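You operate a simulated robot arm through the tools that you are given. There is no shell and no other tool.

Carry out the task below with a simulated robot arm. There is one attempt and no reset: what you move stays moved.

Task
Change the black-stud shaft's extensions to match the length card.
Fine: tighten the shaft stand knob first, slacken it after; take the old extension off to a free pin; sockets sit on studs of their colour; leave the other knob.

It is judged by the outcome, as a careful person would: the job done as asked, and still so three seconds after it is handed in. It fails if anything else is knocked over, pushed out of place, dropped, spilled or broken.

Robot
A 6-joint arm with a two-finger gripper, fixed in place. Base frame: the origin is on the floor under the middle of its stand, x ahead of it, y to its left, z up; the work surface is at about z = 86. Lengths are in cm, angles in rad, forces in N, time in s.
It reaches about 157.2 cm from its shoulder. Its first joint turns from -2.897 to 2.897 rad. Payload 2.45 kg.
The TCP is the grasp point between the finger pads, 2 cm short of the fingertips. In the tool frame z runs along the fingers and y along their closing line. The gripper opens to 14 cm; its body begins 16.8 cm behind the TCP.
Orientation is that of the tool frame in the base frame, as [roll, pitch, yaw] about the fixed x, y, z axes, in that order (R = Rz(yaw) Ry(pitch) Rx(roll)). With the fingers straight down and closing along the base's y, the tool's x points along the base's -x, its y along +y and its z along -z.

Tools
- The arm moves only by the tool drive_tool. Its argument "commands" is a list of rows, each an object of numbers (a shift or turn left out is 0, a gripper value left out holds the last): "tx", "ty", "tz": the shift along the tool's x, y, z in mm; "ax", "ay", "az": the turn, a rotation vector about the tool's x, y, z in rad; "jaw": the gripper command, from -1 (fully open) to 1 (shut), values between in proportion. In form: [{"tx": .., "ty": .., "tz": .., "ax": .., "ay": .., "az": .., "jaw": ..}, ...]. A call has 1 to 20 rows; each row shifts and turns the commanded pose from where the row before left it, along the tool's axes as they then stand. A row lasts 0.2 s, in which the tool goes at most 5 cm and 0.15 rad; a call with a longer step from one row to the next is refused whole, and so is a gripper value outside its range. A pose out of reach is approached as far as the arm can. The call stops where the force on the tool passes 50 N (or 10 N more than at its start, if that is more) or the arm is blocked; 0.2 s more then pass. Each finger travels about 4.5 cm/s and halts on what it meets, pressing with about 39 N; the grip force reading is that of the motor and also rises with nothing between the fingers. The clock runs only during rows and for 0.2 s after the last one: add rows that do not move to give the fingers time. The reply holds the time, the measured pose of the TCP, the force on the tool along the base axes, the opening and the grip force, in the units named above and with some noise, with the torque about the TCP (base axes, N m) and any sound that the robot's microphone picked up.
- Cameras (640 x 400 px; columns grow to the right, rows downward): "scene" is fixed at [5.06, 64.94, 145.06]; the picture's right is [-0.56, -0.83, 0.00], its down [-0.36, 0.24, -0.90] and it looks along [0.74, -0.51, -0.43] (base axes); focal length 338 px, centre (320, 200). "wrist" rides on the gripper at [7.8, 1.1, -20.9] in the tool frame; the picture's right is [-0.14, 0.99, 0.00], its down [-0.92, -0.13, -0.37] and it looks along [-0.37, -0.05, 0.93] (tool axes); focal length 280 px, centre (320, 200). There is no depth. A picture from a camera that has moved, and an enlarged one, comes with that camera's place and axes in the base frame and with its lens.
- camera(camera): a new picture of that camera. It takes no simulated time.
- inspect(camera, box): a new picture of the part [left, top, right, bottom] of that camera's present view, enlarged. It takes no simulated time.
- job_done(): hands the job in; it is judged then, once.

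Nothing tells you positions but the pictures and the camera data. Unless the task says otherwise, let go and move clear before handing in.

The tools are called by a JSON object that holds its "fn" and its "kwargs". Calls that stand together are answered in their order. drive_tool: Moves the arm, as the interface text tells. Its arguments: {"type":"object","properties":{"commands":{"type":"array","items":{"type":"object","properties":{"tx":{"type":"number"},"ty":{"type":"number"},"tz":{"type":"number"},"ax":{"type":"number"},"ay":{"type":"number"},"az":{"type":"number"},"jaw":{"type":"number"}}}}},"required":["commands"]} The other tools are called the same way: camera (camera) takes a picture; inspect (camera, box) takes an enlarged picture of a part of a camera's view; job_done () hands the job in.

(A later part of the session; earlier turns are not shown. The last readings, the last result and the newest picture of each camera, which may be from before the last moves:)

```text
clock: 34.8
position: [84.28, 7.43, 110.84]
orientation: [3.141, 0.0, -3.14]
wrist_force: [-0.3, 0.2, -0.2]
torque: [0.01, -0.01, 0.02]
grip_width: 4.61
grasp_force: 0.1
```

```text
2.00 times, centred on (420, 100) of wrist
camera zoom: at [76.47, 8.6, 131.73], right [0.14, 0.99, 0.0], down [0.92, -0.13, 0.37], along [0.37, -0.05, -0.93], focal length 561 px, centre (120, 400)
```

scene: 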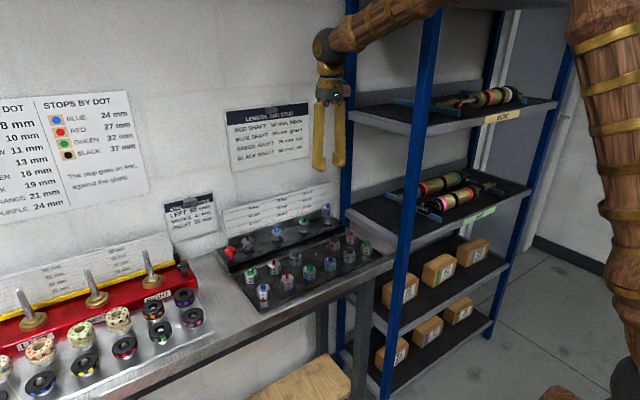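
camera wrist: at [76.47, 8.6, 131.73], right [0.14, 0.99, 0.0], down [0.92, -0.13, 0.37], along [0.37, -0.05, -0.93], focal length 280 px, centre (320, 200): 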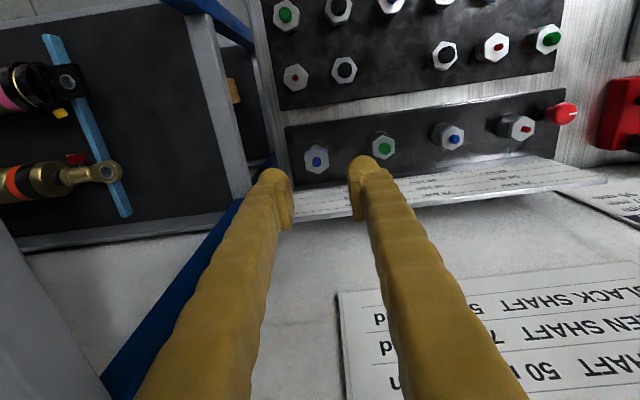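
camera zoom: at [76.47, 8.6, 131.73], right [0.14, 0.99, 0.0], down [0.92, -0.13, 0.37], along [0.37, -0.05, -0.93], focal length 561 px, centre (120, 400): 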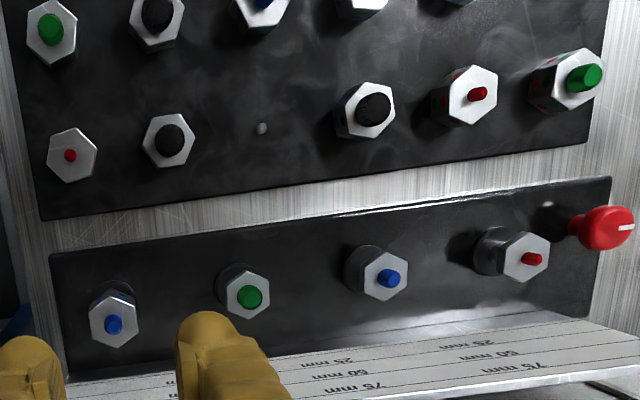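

The old extension's flats face ±y, so gripping along y suits it. This closer view puts it nearer (85.2, 7.0), so I'll shift there, lower partway and check again.

{"fn": "drive_tool", "kwargs": {"commands": [{"tx": -9, "ty": -4.5, "jaw": 0.2}, {"tz": 35}, {"tz": 35}, {}, {}]}}

{"fn": "camera", "kwargs": {"camera": "wrist"}}

{"fn": "inspect", "kwargs": {"camera": "wrist", "box": [256, 130, 384, 210]}}

{"fn": "inspect", "kwargs": {"camera": "scene", "box": [270, 150, 398, 230]}}

```text
clock: 36.0
position: [85.12, 7.42, 103.65]
orientation: [-3.141, 0.001, -3.139]
wrist_force: [0.6, -1.1, 0.1]
torque: [0.01, 0.04, -0.04]
grip_width: 5.61
grasp_force: 0.0
```

```text
taken
camera wrist: at [77.41, 8.36, 124.55], right [0.14, 0.99, 0.0], down [0.92, -0.13, 0.37], along [0.37, -0.05, -0.93], focal length 280 px, centre (320, 200)
```

wrist: 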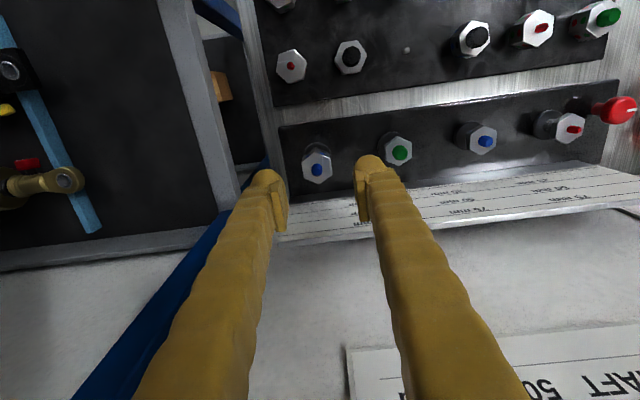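

```text
5.00 times, centred on (320, 170) of wrist
camera zoom: at [77.41, 8.36, 124.55], right [0.14, 0.99, 0.0], down [0.92, -0.13, 0.37], along [0.37, -0.05, -0.93], focal length 1402 px, centre (320, 350)
```

zoom: 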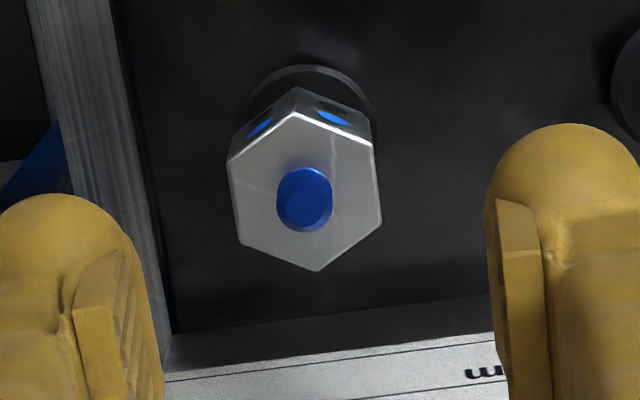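

```text
5.00 times, centred on (334, 190) of scene
camera zoom: at [5.06, 64.94, 145.06], right [-0.56, -0.83, 0.0], down [-0.36, 0.24, -0.9], along [0.74, -0.51, -0.43], focal length 1690 px, centre (250, 250)
```

zoom: 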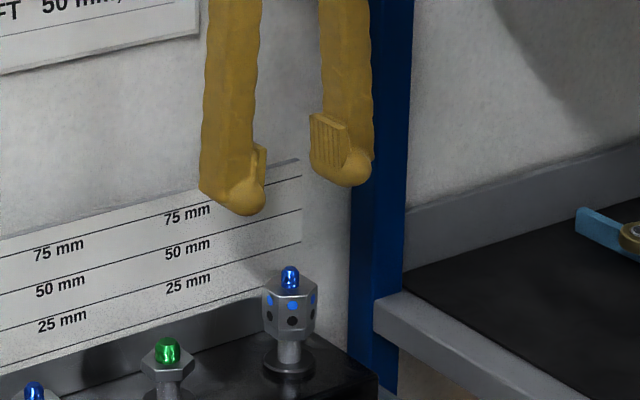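

The old extension is centred at about (85.3, 6.95), spanning z≈92.1 to 94.6. I'll make the small correction and descend with the fingers open around it.

{"fn": "drive_tool", "kwargs": {"commands": [{"tx": -1, "ty": -3}, {"tz": 30}, {"tz": 30}, {"tz": 20}, {"tz": 10}, {"tz": 6}, {}, {}]}}

{"fn": "camera", "kwargs": {"camera": "wrist"}}

{"fn": "inspect", "kwargs": {"camera": "scene", "box": [280, 180, 376, 240]}}

```text
clock: 37.8
position: [85.2, 6.97, 93.85]
orientation: [-3.14, 0.0, -3.139]
wrist_force: [-0.2, -0.6, -0.6]
torque: [0.01, -0.03, -0.05]
grip_width: 5.6
grasp_force: 0.1
```

```text
taken
camera wrist: at [77.42, 8.0, 114.85], right [0.14, 0.99, 0.0], down [0.92, -0.13, 0.37], along [0.37, -0.05, -0.93], focal length 280 px, centre (320, 200)
```

wrist: 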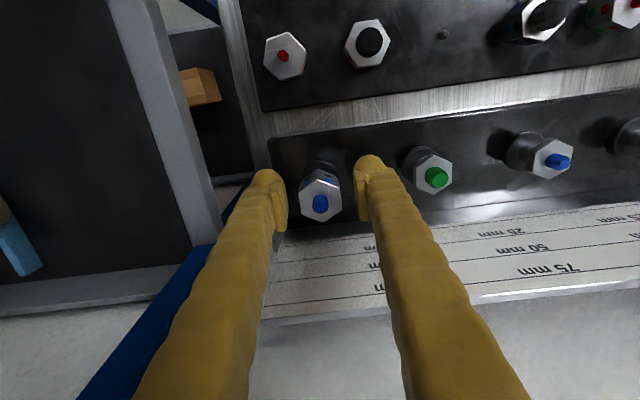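

```text
6.67 times, centred on (328, 210) of scene
camera zoom: at [5.06, 64.94, 145.06], right [-0.56, -0.83, 0.0], down [-0.36, 0.24, -0.9], along [0.74, -0.51, -0.43], focal length 2254 px, centre (267, 133)
```

zoom: 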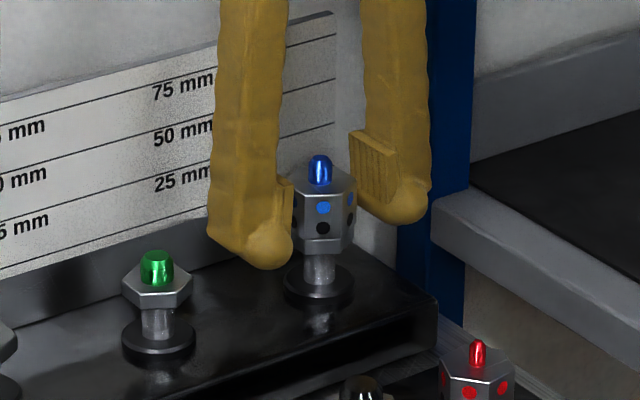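

The fingers straddle the old extension with its nut below the pads. I'll close on it.

{"fn": "drive_tool", "kwargs": {"commands": [{"jaw": 1}, {}, {}, {}, {}]}}

{"fn": "inspect", "kwargs": {"camera": "scene", "box": [280, 180, 376, 240]}}

{"fn": "inspect", "kwargs": {"camera": "wrist", "box": [240, 140, 400, 240]}}

```text
clock: 39.0
position: [85.21, 7.1, 93.9]
orientation: [3.141, 0.001, -3.14]
wrist_force: [-0.1, -0.3, 0.0]
torque: [0.02, -0.04, 0.02]
grip_width: 3.09
grasp_force: 38.9
```

```text
6.67 times, centred on (328, 210) of scene
camera zoom: at [5.06, 64.94, 145.06], right [-0.56, -0.83, 0.0], down [-0.36, 0.24, -0.9], along [0.74, -0.51, -0.43], focal length 2254 px, centre (267, 133)
```

zoom: 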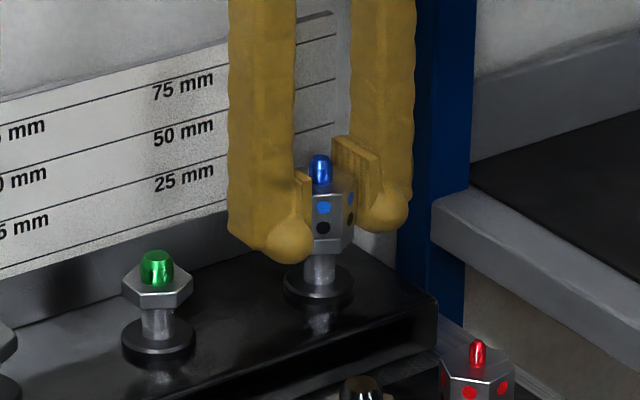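

```text
4.00 times, centred on (320, 190) of wrist
camera zoom: at [77.43, 8.0, 114.86], right [0.14, 0.99, 0.0], down [0.92, -0.13, 0.37], along [0.37, -0.05, -0.93], focal length 1122 px, centre (320, 240)
```

zoom: 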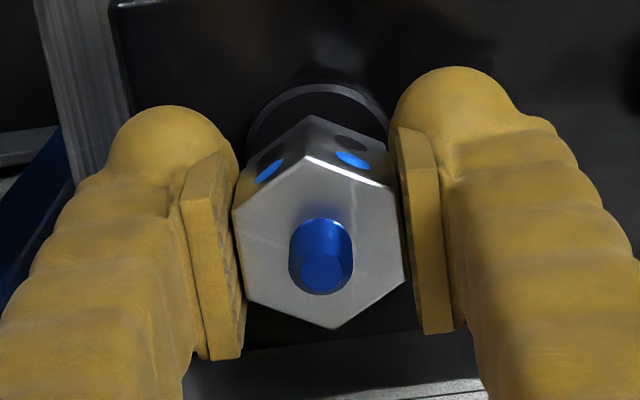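

It is held at 3.09 cm with no side load. I'll lift a few millimetres to test whether it slides off or is screwed on.

{"fn": "drive_tool", "kwargs": {"commands": [{"tz": -2}, {"tz": -2}, {}]}}

{"fn": "inspect", "kwargs": {"camera": "scene", "box": [280, 180, 376, 240]}}

```text
clock: 39.8
position: [85.31, 6.97, 94.42]
orientation: [-3.14, 0.0, -3.139]
wrist_force: [0.8, -0.5, 0.0]
torque: [-0.02, -0.01, 0.04]
grip_width: 3.1
grasp_force: 38.6
```

```text
6.67 times, centred on (328, 210) of scene
camera zoom: at [5.06, 64.94, 145.06], right [-0.56, -0.83, 0.0], down [-0.36, 0.24, -0.9], along [0.74, -0.51, -0.43], focal length 2254 px, centre (267, 133)
```

zoom: 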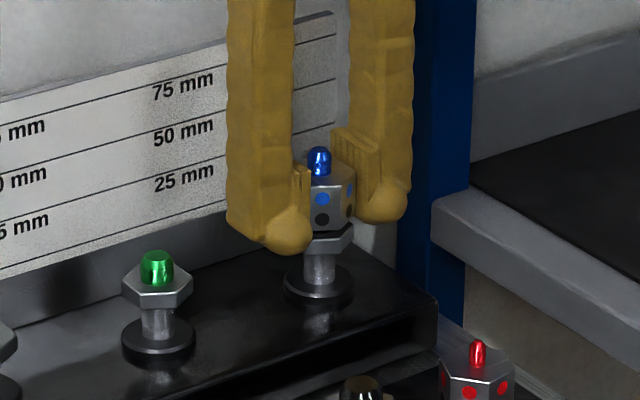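

It slides straight off with no force. I'll lift it clear and carry it over to the free pin.

{"fn": "drive_tool", "kwargs": {"commands": [{"tz": -15}, {"tz": -25}, {"tz": -30}, {"tz": -30}, {"tx": 27.1, "ty": 30.4}, {"tx": 27.1, "ty": 30.4}, {"tx": 27.1, "ty": 30.4}, {"tx": 27.2, "ty": 30.3}, {}, {}]}}

{"fn": "camera", "kwargs": {"camera": "wrist"}}

{"fn": "inspect", "kwargs": {"camera": "wrist", "box": [240, 100, 400, 200]}}

{"fn": "camera", "kwargs": {"camera": "scene"}}

```text
clock: 42.0
position: [74.23, 19.3, 104.44]
orientation: [-3.14, 0.0, -3.139]
wrist_force: [-0.9, 0.3, 0.2]
torque: [-0.03, 0.0, 0.01]
grip_width: 3.09
grasp_force: 38.6
```

```text
taken
camera wrist: at [66.4, 20.31, 125.29], right [0.14, 0.99, 0.0], down [0.92, -0.13, 0.37], along [0.37, -0.05, -0.93], focal length 280 px, centre (320, 200)
```

wrist: 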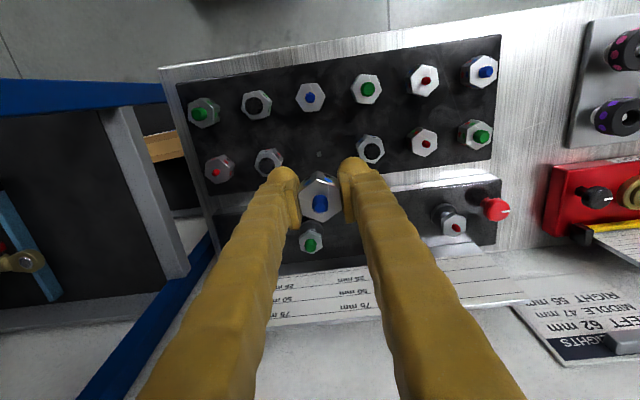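

```text
4.00 times, centred on (320, 150) of wrist
camera zoom: at [66.4, 20.31, 125.29], right [0.14, 0.99, 0.0], down [0.92, -0.13, 0.37], along [0.37, -0.05, -0.93], focal length 1122 px, centre (320, 400)
```

zoom: 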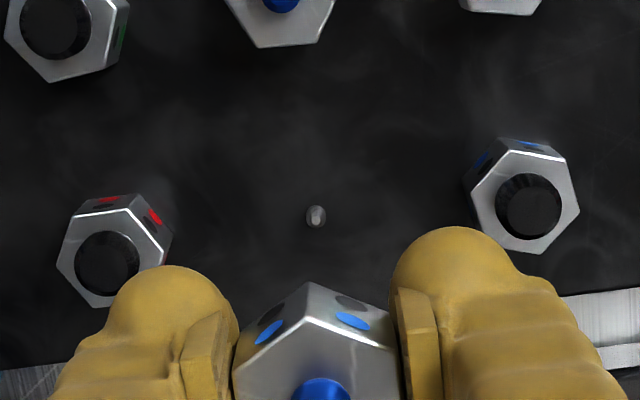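

```text
taken
```

scene: 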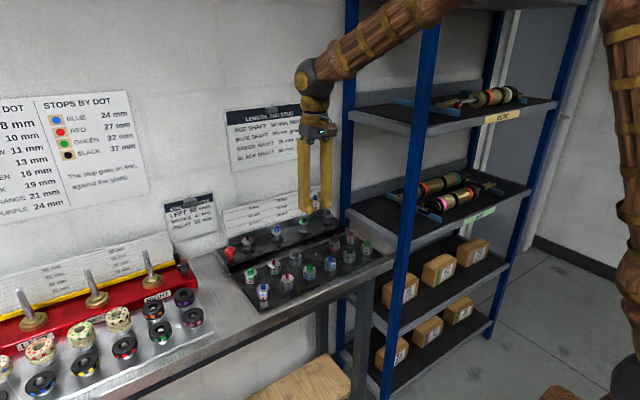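

The pin is at about (74.6, 19.05). Before lowering I need the height of the held extension's bottom relative to the fingertips, so I'll zoom in on it.

{"fn": "inspect", "kwargs": {"camera": "scene", "box": [285, 180, 349, 220]}}

{"fn": "inspect", "kwargs": {"camera": "scene", "box": [265, 205, 361, 265]}}

```text
10.00 times, centred on (317, 200) of scene
camera zoom: at [5.06, 64.94, 145.06], right [-0.56, -0.83, 0.0], down [-0.36, 0.24, -0.9], along [0.74, -0.51, -0.43], focal length 3381 px, centre (350, 200)
```

zoom: 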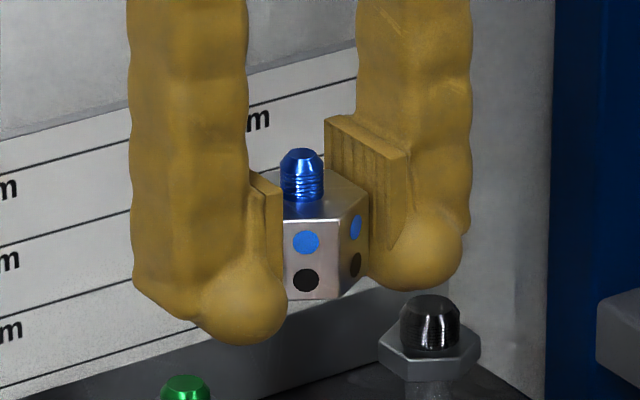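

```text
6.67 times, centred on (313, 235) of scene
camera zoom: at [5.06, 64.94, 145.06], right [-0.56, -0.83, 0.0], down [-0.36, 0.24, -0.9], along [0.74, -0.51, -0.43], focal length 2254 px, centre (367, -33)
```

zoom: 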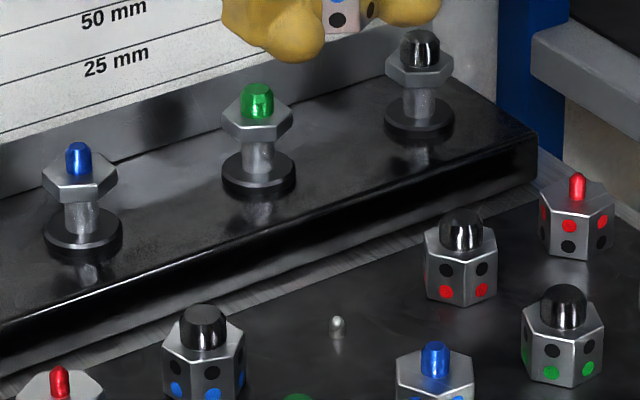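

The black stud is confirmed on that shaft. The fingertips hang about 0.5 cm below the extension, so they would hit the tray before it seated. I'll put it back on the black shaft and regrip higher up, retracing the same path.

{"fn": "drive_tool", "kwargs": {"commands": [{"tx": -27.2, "ty": -30.3}, {"tx": -27.1, "ty": -30.4}, {"tx": -27.1, "ty": -30.4}, {"tx": -27.1, "ty": -30.4}, {}, {"tz": 30}, {"tz": 30}, {"tz": 18}, {}, {}]}}

{"fn": "inspect", "kwargs": {"camera": "scene", "box": [280, 180, 376, 240]}}

{"fn": "inspect", "kwargs": {"camera": "wrist", "box": [240, 140, 400, 240]}}

```text
clock: 44.2
position: [85.32, 6.83, 96.53]
orientation: [3.142, 0.001, -3.139]
wrist_force: [-0.4, -0.8, -0.3]
torque: [0.03, 0.0, 0.0]
grip_width: 3.07
grasp_force: 38.7
```

```text
6.67 times, centred on (328, 210) of scene
camera zoom: at [5.06, 64.94, 145.06], right [-0.56, -0.83, 0.0], down [-0.36, 0.24, -0.9], along [0.74, -0.51, -0.43], focal length 2254 px, centre (267, 133)
```

zoom: 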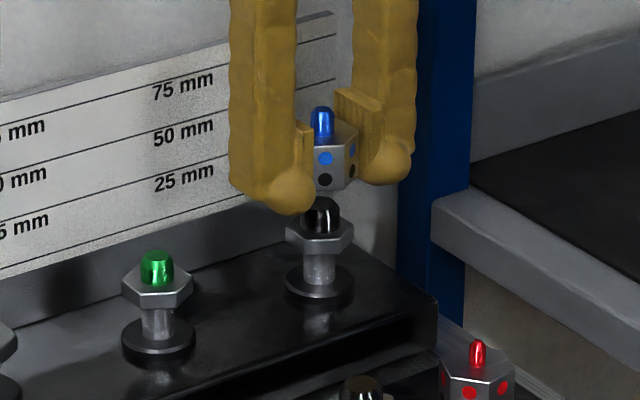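

```text
4.00 times, centred on (320, 190) of wrist
camera zoom: at [77.49, 7.87, 117.43], right [0.14, 0.99, 0.0], down [0.92, -0.13, 0.37], along [0.37, -0.05, -0.93], focal length 1122 px, centre (320, 240)
```

zoom: 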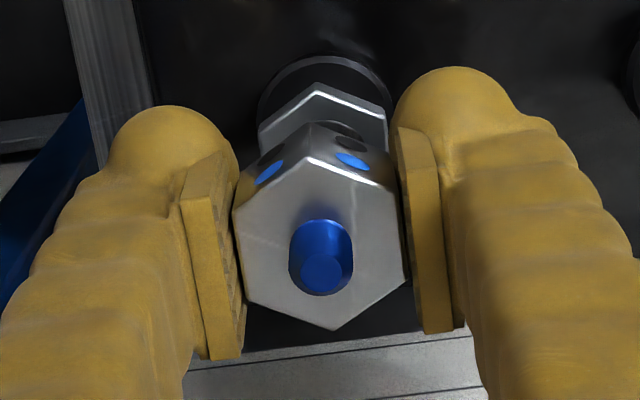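

The extension is about 1 mm off the stud axis compared to when I grasped it; I'll correct that and lower onto the stud.

{"fn": "drive_tool", "kwargs": {"commands": [{"tx": 0.6, "ty": 1.4}, {"tz": 6}, {}, {}]}}

{"fn": "inspect", "kwargs": {"camera": "scene", "box": [280, 180, 376, 240]}}

{"fn": "inspect", "kwargs": {"camera": "wrist", "box": [240, 140, 400, 240]}}

```text
clock: 45.2
position: [85.27, 6.94, 96.07]
orientation: [3.141, 0.001, -3.141]
wrist_force: [0.0, 0.5, -0.2]
torque: [0.01, 0.01, -0.01]
grip_width: 3.08
grasp_force: 39.1
```

```text
6.67 times, centred on (328, 210) of scene
camera zoom: at [5.06, 64.94, 145.06], right [-0.56, -0.83, 0.0], down [-0.36, 0.24, -0.9], along [0.74, -0.51, -0.43], focal length 2254 px, centre (267, 133)
```

zoom: 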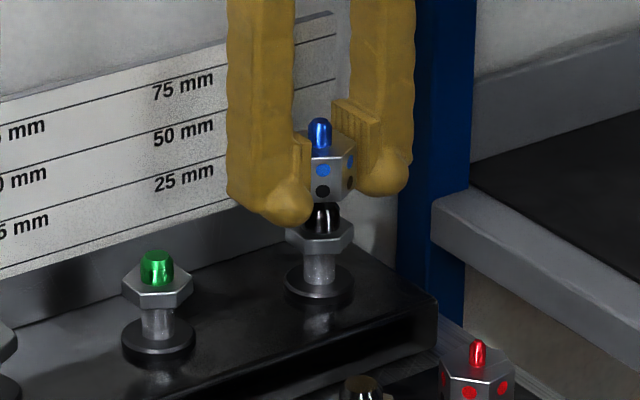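

```text
4.00 times, centred on (320, 190) of wrist
camera zoom: at [77.43, 8.04, 116.88], right [0.14, 0.99, 0.0], down [0.92, -0.13, 0.37], along [0.37, -0.05, -0.93], focal length 1122 px, centre (320, 240)
```

zoom: 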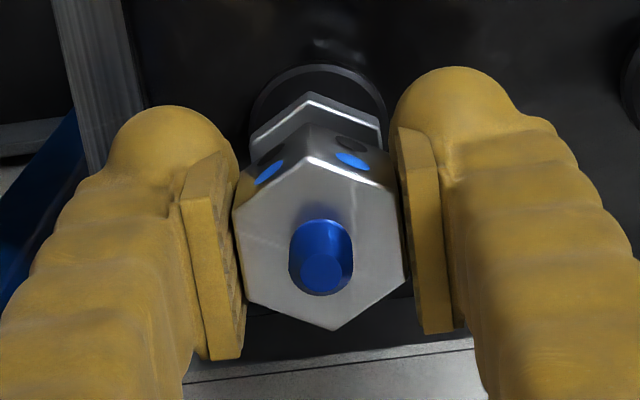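

{"fn": "drive_tool", "kwargs": {"commands": [{"tz": 6}, {"tz": 5}, {"tz": 4}, {}]}}

{"fn": "inspect", "kwargs": {"camera": "scene", "box": [280, 180, 376, 240]}}

```text
clock: 46.2
position: [85.4, 7.12, 94.53]
orientation: [-3.142, -0.002, -3.14]
wrist_force: [-0.4, 0.5, -1.3]
torque: [0.01, 0.01, -0.01]
grip_width: 3.08
grasp_force: 39.0
```

```text
6.67 times, centred on (328, 210) of scene
camera zoom: at [5.06, 64.94, 145.06], right [-0.56, -0.83, 0.0], down [-0.36, 0.24, -0.9], along [0.74, -0.51, -0.43], focal length 2254 px, centre (267, 133)
```

zoom: 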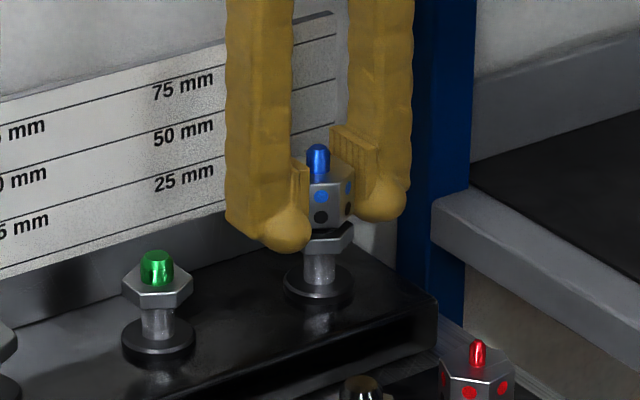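

{"fn": "drive_tool", "kwargs": {"commands": [{"tz": 2.5}, {"tz": 2}, {}]}}

{"fn": "drive_tool", "kwargs": {"commands": [{"tz": 1}, {}]}}

```text
clock: 47.0
position: [85.24, 7.06, 94.17]
orientation: [-3.14, 0.0, -3.14]
wrist_force: [-2.4, -1.9, 0.4]
torque: [-0.03, 0.07, -0.03]
grip_width: 3.09
grasp_force: 39.1
```

```text
clock: 47.6
position: [85.24, 7.13, 94.06]
orientation: [-3.141, -0.001, -3.138]
wrist_force: [-2.5, -0.2, 0.9]
torque: [-0.01, 0.03, -0.03]
grip_width: 3.08
grasp_force: 38.8
```

{"fn": "drive_tool", "kwargs": {"commands": [{"tz": 0.7}, {}]}}

{"fn": "inspect", "kwargs": {"camera": "scene", "box": [280, 180, 376, 240]}}

```text
clock: 48.2
position: [85.33, 7.14, 94.0]
orientation: [3.141, 0.002, -3.141]
wrist_force: [-0.9, -5.2, 9.8]
torque: [-0.06, 0.1, 0.03]
grip_width: 3.08
grasp_force: 39.3
```

```text
6.67 times, centred on (328, 210) of scene
camera zoom: at [5.06, 64.94, 145.06], right [-0.56, -0.83, 0.0], down [-0.36, 0.24, -0.9], along [0.74, -0.51, -0.43], focal length 2254 px, centre (267, 133)
```

zoom: 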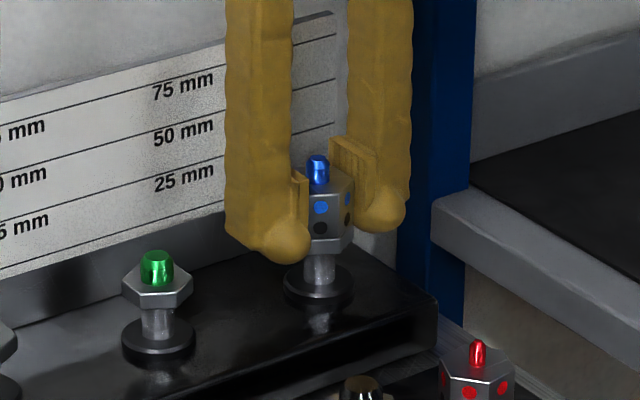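

It is seated. I'll release, raise about 1 cm and grip the upper half instead.

{"fn": "drive_tool", "kwargs": {"commands": [{"jaw": 0.371}, {}, {}, {"tz": -9.5}, {}, {"jaw": 1}, {}, {}, {}, {}]}}

{"fn": "inspect", "kwargs": {"camera": "scene", "box": [280, 180, 376, 240]}}

{"fn": "inspect", "kwargs": {"camera": "wrist", "box": [240, 140, 400, 240]}}

```text
clock: 50.4
position: [85.34, 7.02, 94.85]
orientation: [3.14, 0.001, -3.141]
wrist_force: [1.0, -0.4, 2.8]
torque: [-0.05, -0.05, -0.04]
grip_width: 3.1
grasp_force: 39.1
```

```text
6.67 times, centred on (328, 210) of scene
camera zoom: at [5.06, 64.94, 145.06], right [-0.56, -0.83, 0.0], down [-0.36, 0.24, -0.9], along [0.74, -0.51, -0.43], focal length 2254 px, centre (267, 133)
```

zoom: 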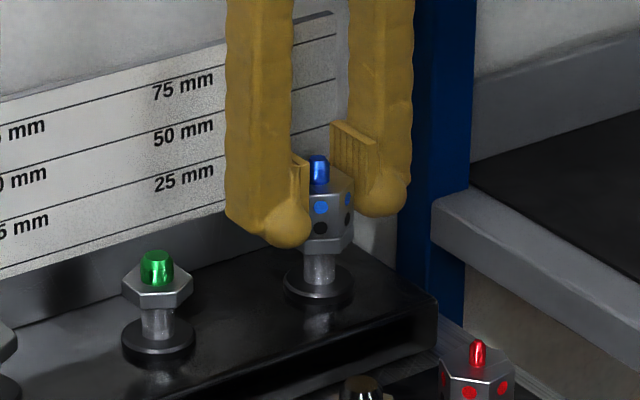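

```text
4.00 times, centred on (320, 190) of wrist
camera zoom: at [77.44, 8.12, 115.74], right [0.14, 0.99, 0.0], down [0.92, -0.13, 0.37], along [0.37, -0.05, -0.93], focal length 1122 px, centre (320, 240)
```

zoom: 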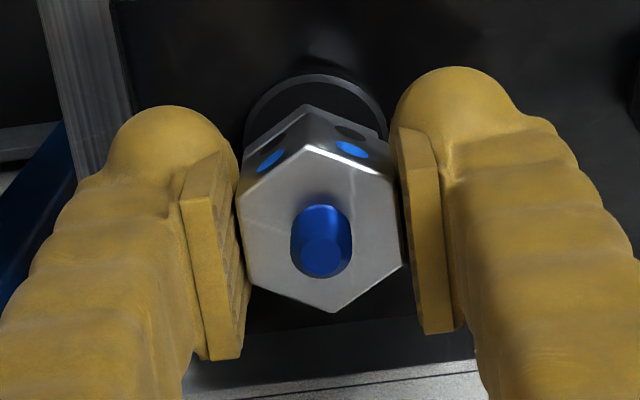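

It's now gripped on the upper half with the tips above its bottom. I'll lift, carry it over the free pin and turn the gripper 45° so the fingers clear the neighbouring extensions.

{"fn": "drive_tool", "kwargs": {"commands": [{"tz": -10}, {"tz": -30}, {"tz": -30}, {"tz": -30}, {"tx": 26.6, "ty": 30.1}, {"tx": 26.6, "ty": 30.1}, {"tx": 26.6, "ty": 30.1}, {"tx": 26.6, "ty": 30.1}, {"az": 0.131}, {"az": 0.131}, {"az": 0.131}, {"az": 0.131}, {"az": 0.131}, {"az": 0.13}, {}, {}]}}

{"fn": "camera", "kwargs": {"camera": "wrist"}}

{"fn": "inspect", "kwargs": {"camera": "wrist", "box": [240, 100, 400, 200]}}

{"fn": "inspect", "kwargs": {"camera": "scene", "box": [270, 170, 398, 250]}}

```text
clock: 53.8
position: [74.55, 19.04, 104.86]
orientation: [-3.141, 0.002, 2.356]
wrist_force: [-0.2, -0.2, -0.8]
torque: [-0.03, -0.01, -0.03]
grip_width: 3.09
grasp_force: 38.6
```

```text
taken
camera wrist: at [69.95, 25.32, 125.78], right [0.8, 0.6, 0.0], down [0.56, -0.74, 0.37], along [0.22, -0.29, -0.93], focal length 280 px, centre (320, 200)
```

wrist: 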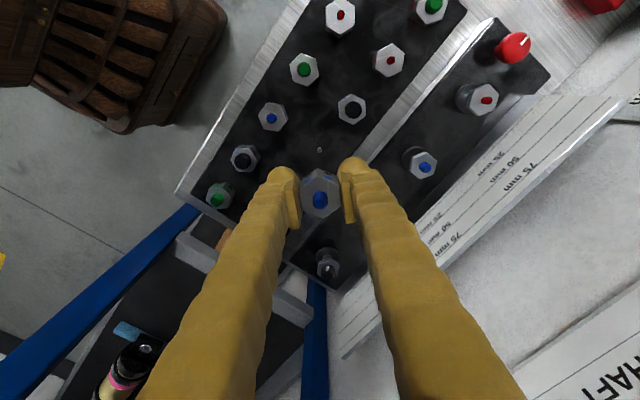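

```text
4.00 times, centred on (320, 150) of wrist
camera zoom: at [69.95, 25.32, 125.78], right [0.8, 0.6, 0.0], down [0.56, -0.74, 0.37], along [0.22, -0.29, -0.93], focal length 1122 px, centre (320, 400)
```

zoom: 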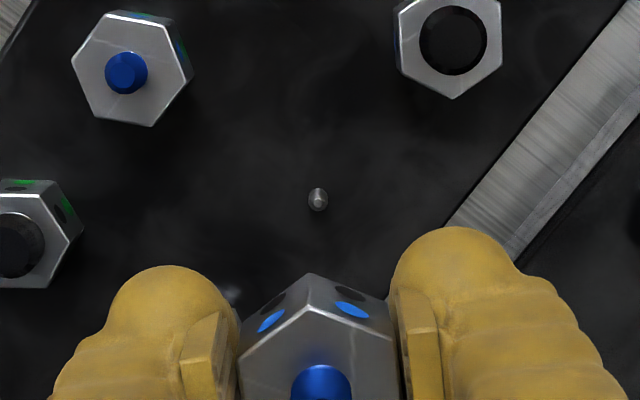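

```text
5.00 times, centred on (334, 210) of scene
camera zoom: at [5.06, 64.94, 145.06], right [-0.56, -0.83, 0.0], down [-0.36, 0.24, -0.9], along [0.74, -0.51, -0.43], focal length 1690 px, centre (250, 150)
```

zoom: 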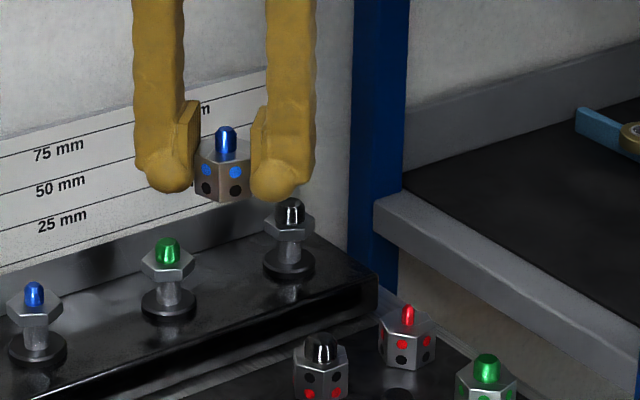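

The pin and tool axis agree within about 1 mm. I'll lower to just above the pin and check.

{"fn": "drive_tool", "kwargs": {"commands": [{"tx": 1}, {"tz": 40}, {"tz": 40}, {"tz": 30}, {"tz": 20}, {"tz": 8}, {}, {}]}}

{"fn": "camera", "kwargs": {"camera": "wrist"}}

{"fn": "inspect", "kwargs": {"camera": "scene", "box": [265, 205, 361, 265]}}

```text
clock: 55.6
position: [74.52, 19.22, 90.96]
orientation: [3.14, 0.0, 2.359]
wrist_force: [1.0, 0.0, -0.3]
torque: [-0.02, 0.03, -0.02]
grip_width: 3.11
grasp_force: 38.7
```

```text
taken
camera wrist: at [69.75, 25.41, 111.84], right [0.8, 0.6, 0.0], down [0.56, -0.74, 0.37], along [0.22, -0.29, -0.93], focal length 280 px, centre (320, 200)
```

wrist: 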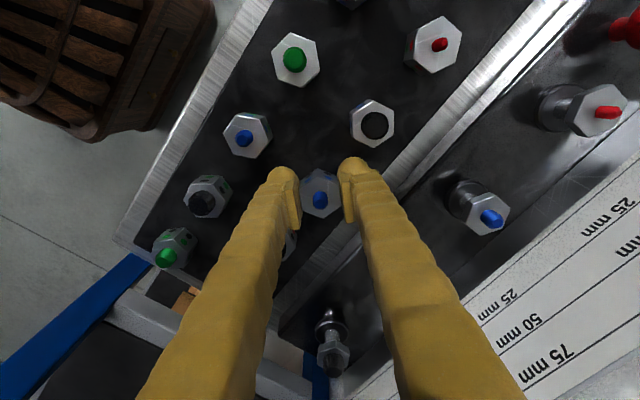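

```text
6.67 times, centred on (313, 235) of scene
camera zoom: at [5.06, 64.94, 145.06], right [-0.56, -0.83, 0.0], down [-0.36, 0.24, -0.9], along [0.74, -0.51, -0.43], focal length 2254 px, centre (367, -33)
```

zoom: 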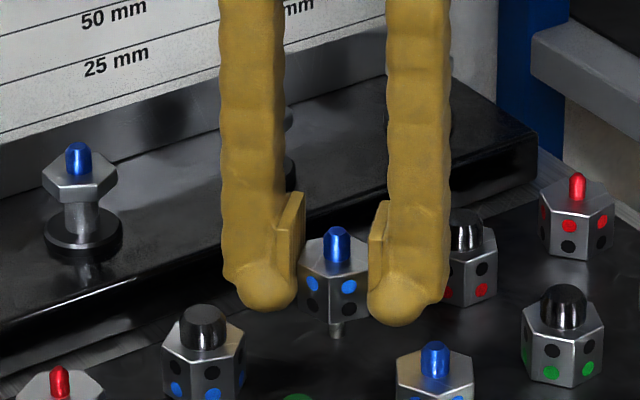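

{"fn": "drive_tool", "kwargs": {"commands": [{"tx": -0.8}, {"tz": 5}, {"tz": 5}, {}]}}

{"fn": "inspect", "kwargs": {"camera": "scene", "box": [281, 225, 345, 265]}}

```text
clock: 56.6
position: [74.56, 19.1, 89.99]
orientation: [3.141, 0.0, 2.358]
wrist_force: [-0.3, 0.6, -0.4]
torque: [-0.04, 0.01, 0.0]
grip_width: 3.09
grasp_force: 39.2
```

```text
10.00 times, centred on (313, 245) of scene
camera zoom: at [5.06, 64.94, 145.06], right [-0.56, -0.83, 0.0], down [-0.36, 0.24, -0.9], along [0.74, -0.51, -0.43], focal length 3381 px, centre (390, -250)
```

zoom: 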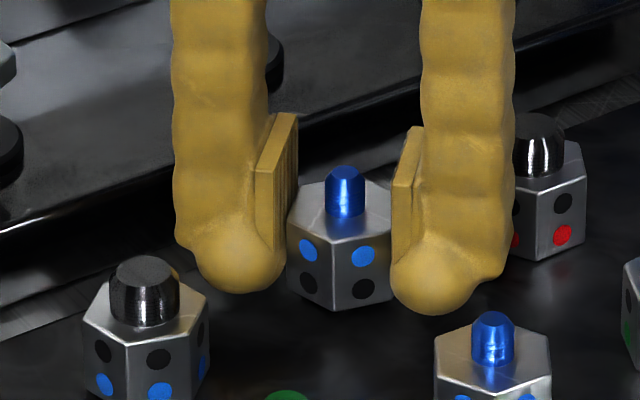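

{"fn": "drive_tool", "kwargs": {"commands": [{"tz": 4}, {"tz": 2}, {}]}}

{"fn": "drive_tool", "kwargs": {"commands": [{"tz": 1.5}, {}]}}

{"fn": "inspect", "kwargs": {"camera": "scene", "box": [281, 225, 345, 265]}}

```text
clock: 57.4
position: [74.56, 19.07, 89.52]
orientation: [3.14, -0.002, 2.356]
wrist_force: [-0.2, -0.6, -0.8]
torque: [-0.01, -0.02, -0.02]
grip_width: 3.11
grasp_force: 38.8
```

```text
clock: 58.0
position: [74.61, 19.07, 89.35]
orientation: [3.141, 0.001, 2.359]
wrist_force: [0.6, 0.1, -0.6]
torque: [0.02, 0.02, 0.02]
grip_width: 3.09
grasp_force: 39.1
```

```text
10.00 times, centred on (313, 245) of scene
camera zoom: at [5.06, 64.94, 145.06], right [-0.56, -0.83, 0.0], down [-0.36, 0.24, -0.9], along [0.74, -0.51, -0.43], focal length 3381 px, centre (390, -250)
```

zoom: 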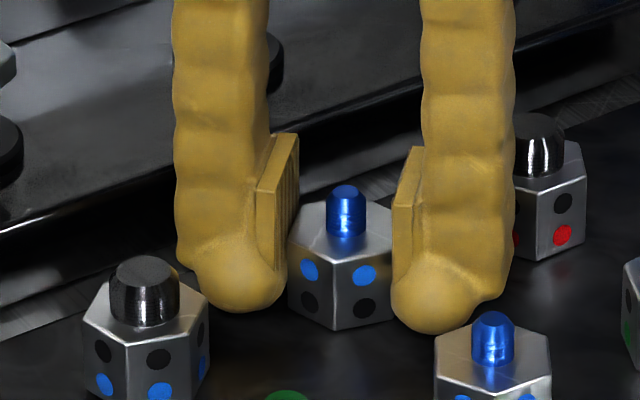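

{"fn": "drive_tool", "kwargs": {"commands": [{"tz": 1.5}, {}]}}

{"fn": "drive_tool", "kwargs": {"commands": [{"tz": 1}, {}]}}

```text
clock: 58.6
position: [74.59, 19.23, 89.22]
orientation: [3.14, 0.002, 2.36]
wrist_force: [-2.0, -7.0, 24.2]
torque: [-0.16, 0.06, -0.04]
grip_width: 3.06
grasp_force: 39.1
```

```text
clock: 59.2
position: [74.58, 19.11, 89.13]
orientation: [3.141, -0.001, 2.358]
wrist_force: [-1.8, 3.1, 27.7]
torque: [0.0, -0.03, -0.01]
grip_width: 3.09
grasp_force: 38.3
```

Firm contact: the extension is seated on the tray pin. I'll ease off, open slightly and rise straight up.

{"fn": "drive_tool", "kwargs": {"commands": [{"tz": -1.5}, {"jaw": 0.38}, {}, {}, {"tz": -10}, {"tz": -20}, {"tz": -30}, {"tz": -40}, {"tz": -40}, {}, {}]}}

{"fn": "camera", "kwargs": {"camera": "wrist"}}

{"fn": "inspect", "kwargs": {"camera": "scene", "box": [220, 205, 390, 311]}}

{"fn": "inspect", "kwargs": {"camera": "wrist", "box": [200, 0, 440, 150]}}

```text
clock: 61.6
position: [74.44, 19.02, 103.08]
orientation: [-3.141, 0.0, 2.358]
wrist_force: [0.3, -0.9, 0.0]
torque: [0.0, -0.01, 0.0]
grip_width: 4.36
grasp_force: 0.1
```

```text
taken
camera wrist: at [69.79, 25.3, 124.08], right [0.8, 0.6, 0.0], down [0.56, -0.74, 0.37], along [0.22, -0.29, -0.93], focal length 280 px, centre (320, 200)
```

wrist: 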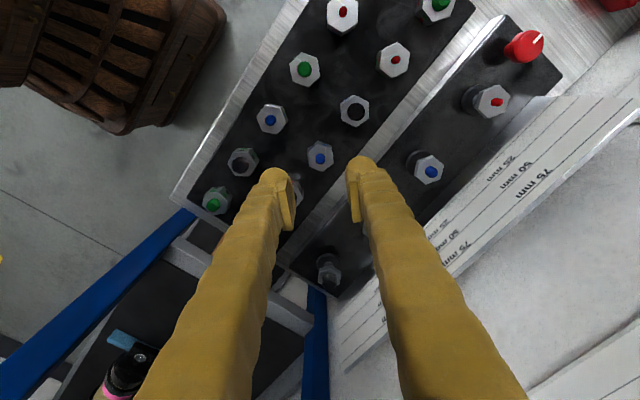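

```text
3.76 times, centred on (305, 258) of scene
camera zoom: at [5.06, 64.94, 145.06], right [-0.56, -0.83, 0.0], down [-0.36, 0.24, -0.9], along [0.74, -0.51, -0.43], focal length 1273 px, centre (376, -18)
```

zoom: 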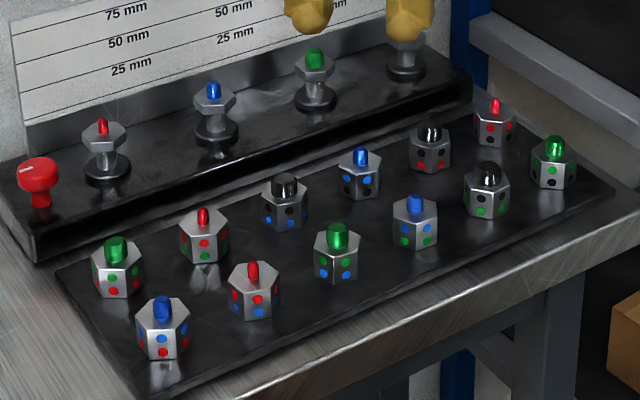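

```text
2.67 times, centred on (320, 75) of wrist
camera zoom: at [69.79, 25.3, 124.08], right [0.8, 0.6, 0.0], down [0.56, -0.74, 0.37], along [0.22, -0.29, -0.93], focal length 748 px, centre (320, 533)
```

zoom: 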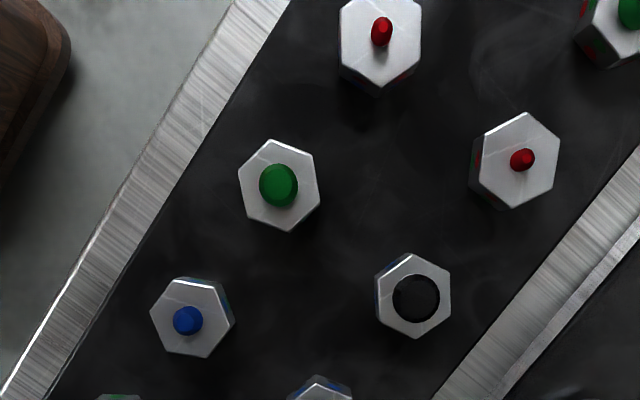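

The old extension now sits on the formerly free pin. Next I go toward the green/black extension at the right end of the front row, checking clearance to the shelf post on the way.

{"fn": "drive_tool", "kwargs": {"commands": [{"tx": -5.9, "ty": -41.2}, {"tx": -5.9, "ty": -41.2}, {"tx": -5.9, "ty": -41.2}, {}, {}]}}

{"fn": "camera", "kwargs": {"camera": "wrist"}}

{"fn": "inspect", "kwargs": {"camera": "wrist", "box": [240, 100, 400, 200]}}

{"fn": "camera", "kwargs": {"camera": "scene"}}

```text
clock: 62.8
position: [67.12, 9.03, 103.0]
orientation: [-3.14, 0.0, 2.358]
wrist_force: [-0.3, -0.3, 0.0]
torque: [-0.02, -0.01, 0.01]
grip_width: 4.32
grasp_force: 0.0
```

```text
taken
camera wrist: at [62.42, 15.34, 123.85], right [0.8, 0.6, 0.0], down [0.56, -0.74, 0.37], along [0.22, -0.29, -0.93], focal length 280 px, centre (320, 200)
```

wrist: 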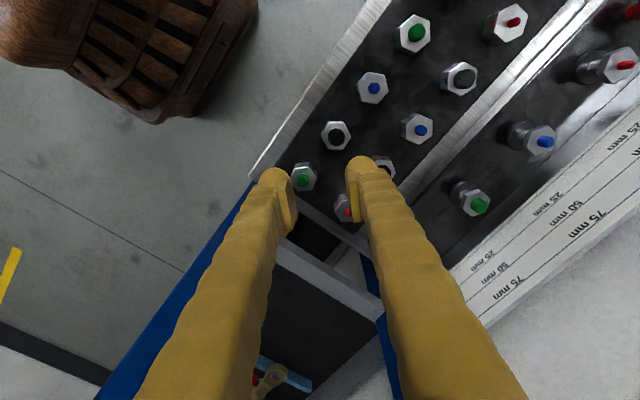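

```text
4.00 times, centred on (320, 150) of wrist
camera zoom: at [62.42, 15.34, 123.85], right [0.8, 0.6, 0.0], down [0.56, -0.74, 0.37], along [0.22, -0.29, -0.93], focal length 1122 px, centre (320, 400)
```

zoom: 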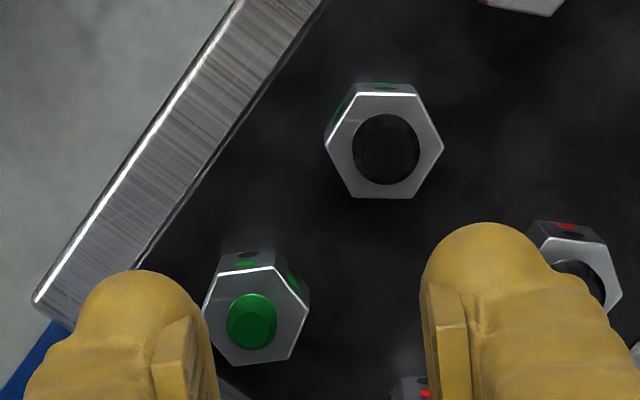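

```text
taken
```

scene: 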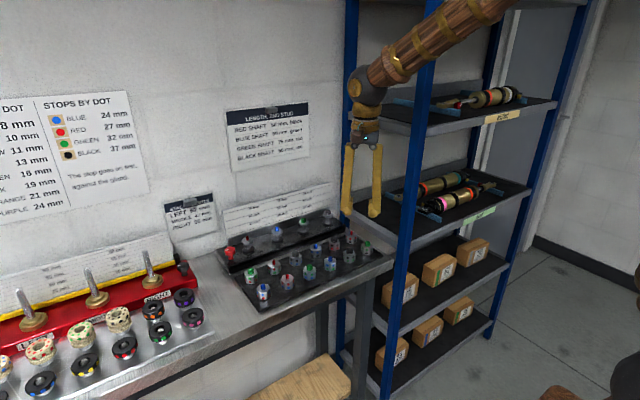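

I want to be sure how the forearm sits relative to the blue shelf post, so I'll zoom in there.

{"fn": "inspect", "kwargs": {"camera": "scene", "box": [336, 0, 544, 130]}}

```text
3.08 times, centred on (440, 65) of scene
camera zoom: at [5.06, 64.94, 145.06], right [-0.56, -0.83, 0.0], down [-0.36, 0.24, -0.9], along [0.74, -0.51, -0.43], focal length 1040 px, centre (-49, 615)
```

zoom: 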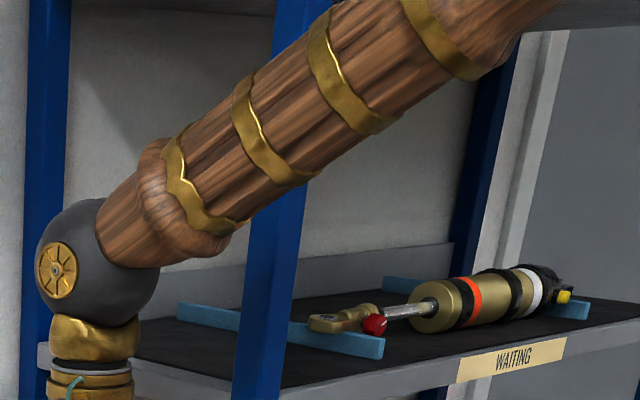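

The forearm passes in front of the post with room to spare. The green/black hex has flats facing the −45° direction, so I'll turn the gripper that way (clear of its neighbours) and hover over it at about (67.3, 5.5).

{"fn": "drive_tool", "kwargs": {"commands": [{"az": -0.1427, "jaw": 0.32}, {"az": -0.1427}, {"az": -0.1427}, {"az": -0.1427}, {"az": -0.1427}, {"az": -0.1427}, {"az": -0.1427}, {"az": -0.1427}, {"az": -0.1427}, {"az": -0.1427}, {"az": -0.1427}, {}]}}

{"fn": "drive_tool", "kwargs": {"commands": [{"tx": 12.2, "ty": -13}, {"tx": 12.1, "ty": -13}, {}, {}]}}

{"fn": "camera", "kwargs": {"camera": "wrist"}}

{"fn": "inspect", "kwargs": {"camera": "wrist", "box": [240, 100, 400, 200]}}

{"fn": "inspect", "kwargs": {"camera": "scene", "box": [320, 90, 480, 190]}}

```text
clock: 65.4
position: [67.04, 9.05, 103.14]
orientation: [-3.141, -0.001, -2.353]
wrist_force: [-0.8, -0.3, -0.4]
torque: [0.03, -0.03, 0.01]
grip_width: 4.73
grasp_force: 0.1
```

```text
clock: 66.4
position: [67.06, 5.51, 103.15]
orientation: [-3.14, 0.0, -2.355]
wrist_force: [-0.4, 0.9, 0.3]
torque: [0.0, 0.0, -0.02]
grip_width: 4.76
grasp_force: 0.1
```

```text
taken
camera wrist: at [60.83, 0.69, 124.07], right [-0.6, 0.8, 0.0], down [0.74, 0.56, 0.37], along [0.29, 0.22, -0.93], focal length 280 px, centre (320, 200)
```

wrist: 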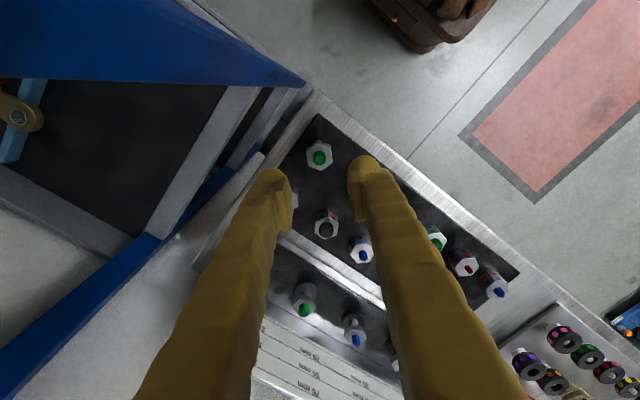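

```text
4.00 times, centred on (320, 150) of wrist
camera zoom: at [60.83, 0.69, 124.07], right [-0.6, 0.8, 0.0], down [0.74, 0.56, 0.37], along [0.29, 0.22, -0.93], focal length 1122 px, centre (320, 400)
```

zoom: 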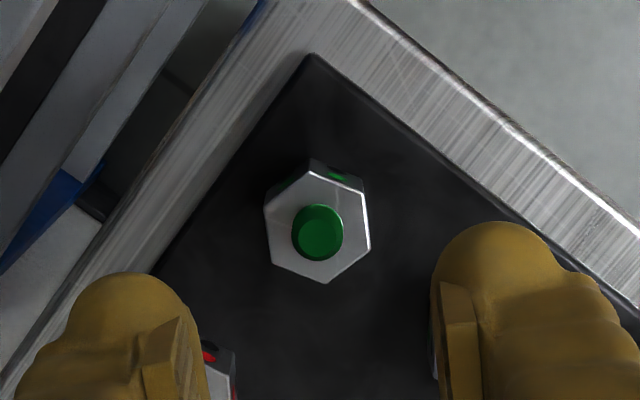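

```text
4.00 times, centred on (400, 140) of scene
camera zoom: at [5.06, 64.94, 145.06], right [-0.56, -0.83, 0.0], down [-0.36, 0.24, -0.9], along [0.74, -0.51, -0.43], focal length 1352 px, centre (0, 440)
```

zoom: 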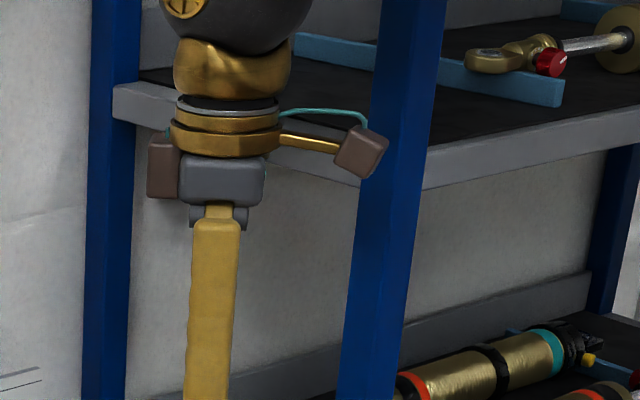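

The gripper is aligned with the hex flats and centred within 1 mm. I'll descend to grip the green/black extension on its upper part.

{"fn": "drive_tool", "kwargs": {"commands": [{"tx": -0.6, "ty": -0.7}, {"tz": 35}, {"tz": 35}, {"tz": 30}, {"tz": 15}, {}, {}]}}

{"fn": "camera", "kwargs": {"camera": "wrist"}}

{"fn": "inspect", "kwargs": {"camera": "scene", "box": [310, 210, 422, 280]}}

{"fn": "inspect", "kwargs": {"camera": "wrist", "box": [240, 130, 400, 230]}}

```text
clock: 68.0
position: [67.53, 5.65, 91.67]
orientation: [-3.141, -0.001, -2.356]
wrist_force: [0.9, -1.1, -1.0]
torque: [-0.04, 0.02, -0.03]
grip_width: 4.77
grasp_force: 0.0
```

```text
taken
camera wrist: at [61.15, 0.83, 112.6], right [-0.6, 0.8, 0.0], down [0.74, 0.56, 0.37], along [0.29, 0.22, -0.93], focal length 280 px, centre (320, 200)
```

wrist: 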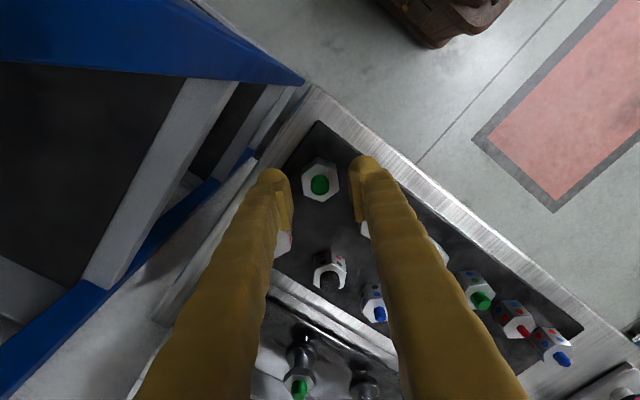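

```text
5.71 times, centred on (366, 245) of scene
camera zoom: at [5.06, 64.94, 145.06], right [-0.56, -0.83, 0.0], down [-0.36, 0.24, -0.9], along [0.74, -0.51, -0.43], focal length 1932 px, centre (57, -57)
```

zoom: 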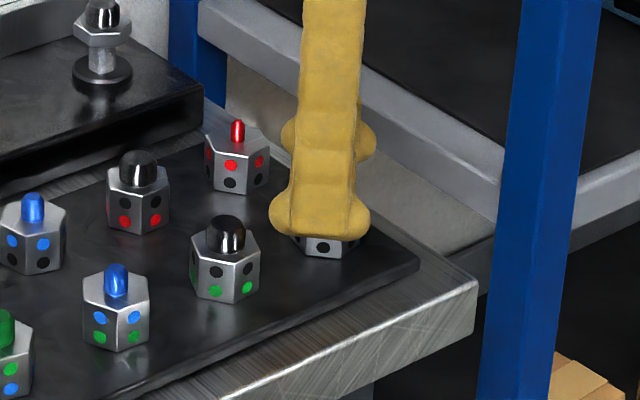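

```text
4.00 times, centred on (320, 180) of wrist
camera zoom: at [61.15, 0.83, 112.6], right [-0.6, 0.8, 0.0], down [0.74, 0.56, 0.37], along [0.29, 0.22, -0.93], focal length 1122 px, centre (320, 280)
```

zoom: 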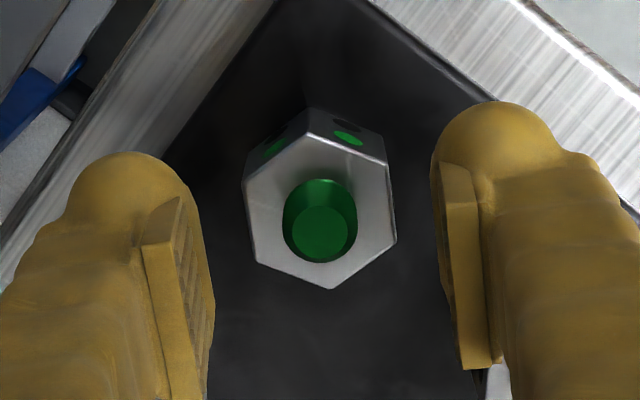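

{"fn": "drive_tool", "kwargs": {"commands": [{"tx": 2.3, "ty": 0.5}, {"tz": 12}, {"tz": 9}, {"tz": 3}, {}, {}]}}

{"fn": "inspect", "kwargs": {"camera": "wrist", "box": [240, 130, 400, 230]}}

```text
clock: 69.4
position: [67.16, 5.48, 89.21]
orientation: [-3.141, 0.0, -2.356]
wrist_force: [-0.7, -0.4, -0.6]
torque: [0.0, 0.02, 0.01]
grip_width: 4.77
grasp_force: 0.0
```

```text
4.00 times, centred on (320, 180) of wrist
camera zoom: at [60.84, 0.6, 110.14], right [-0.6, 0.8, 0.0], down [0.74, 0.56, 0.37], along [0.29, 0.22, -0.93], focal length 1122 px, centre (320, 280)
```

zoom: 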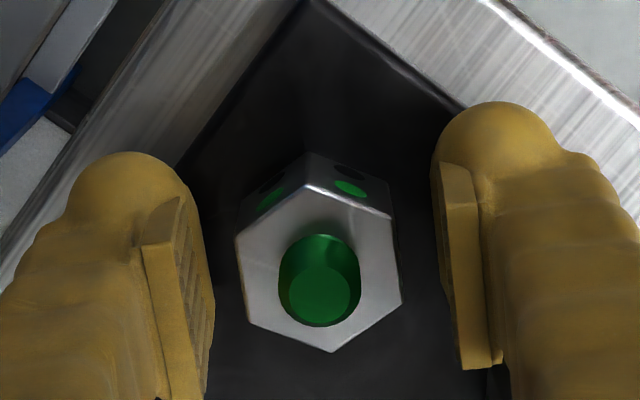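

{"fn": "drive_tool", "kwargs": {"commands": [{"tx": -1.3}, {}, {"jaw": 1}, {}, {}, {}, {}]}}

{"fn": "inspect", "kwargs": {"camera": "wrist", "box": [240, 130, 400, 230]}}

```text
clock: 71.0
position: [67.22, 5.55, 89.16]
orientation: [-3.141, 0.0, -2.357]
wrist_force: [-0.9, 0.3, -0.4]
torque: [0.02, 0.02, 0.0]
grip_width: 3.12
grasp_force: 38.9
```

```text
4.00 times, centred on (320, 180) of wrist
camera zoom: at [60.97, 0.71, 110.12], right [-0.6, 0.8, 0.0], down [0.74, 0.56, 0.37], along [0.29, 0.22, -0.93], focal length 1122 px, centre (320, 280)
```

zoom: 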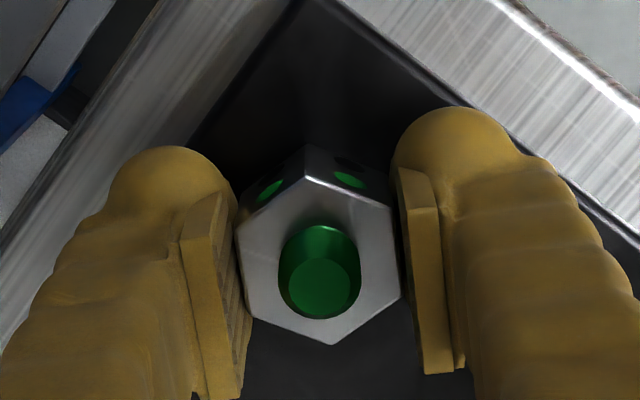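

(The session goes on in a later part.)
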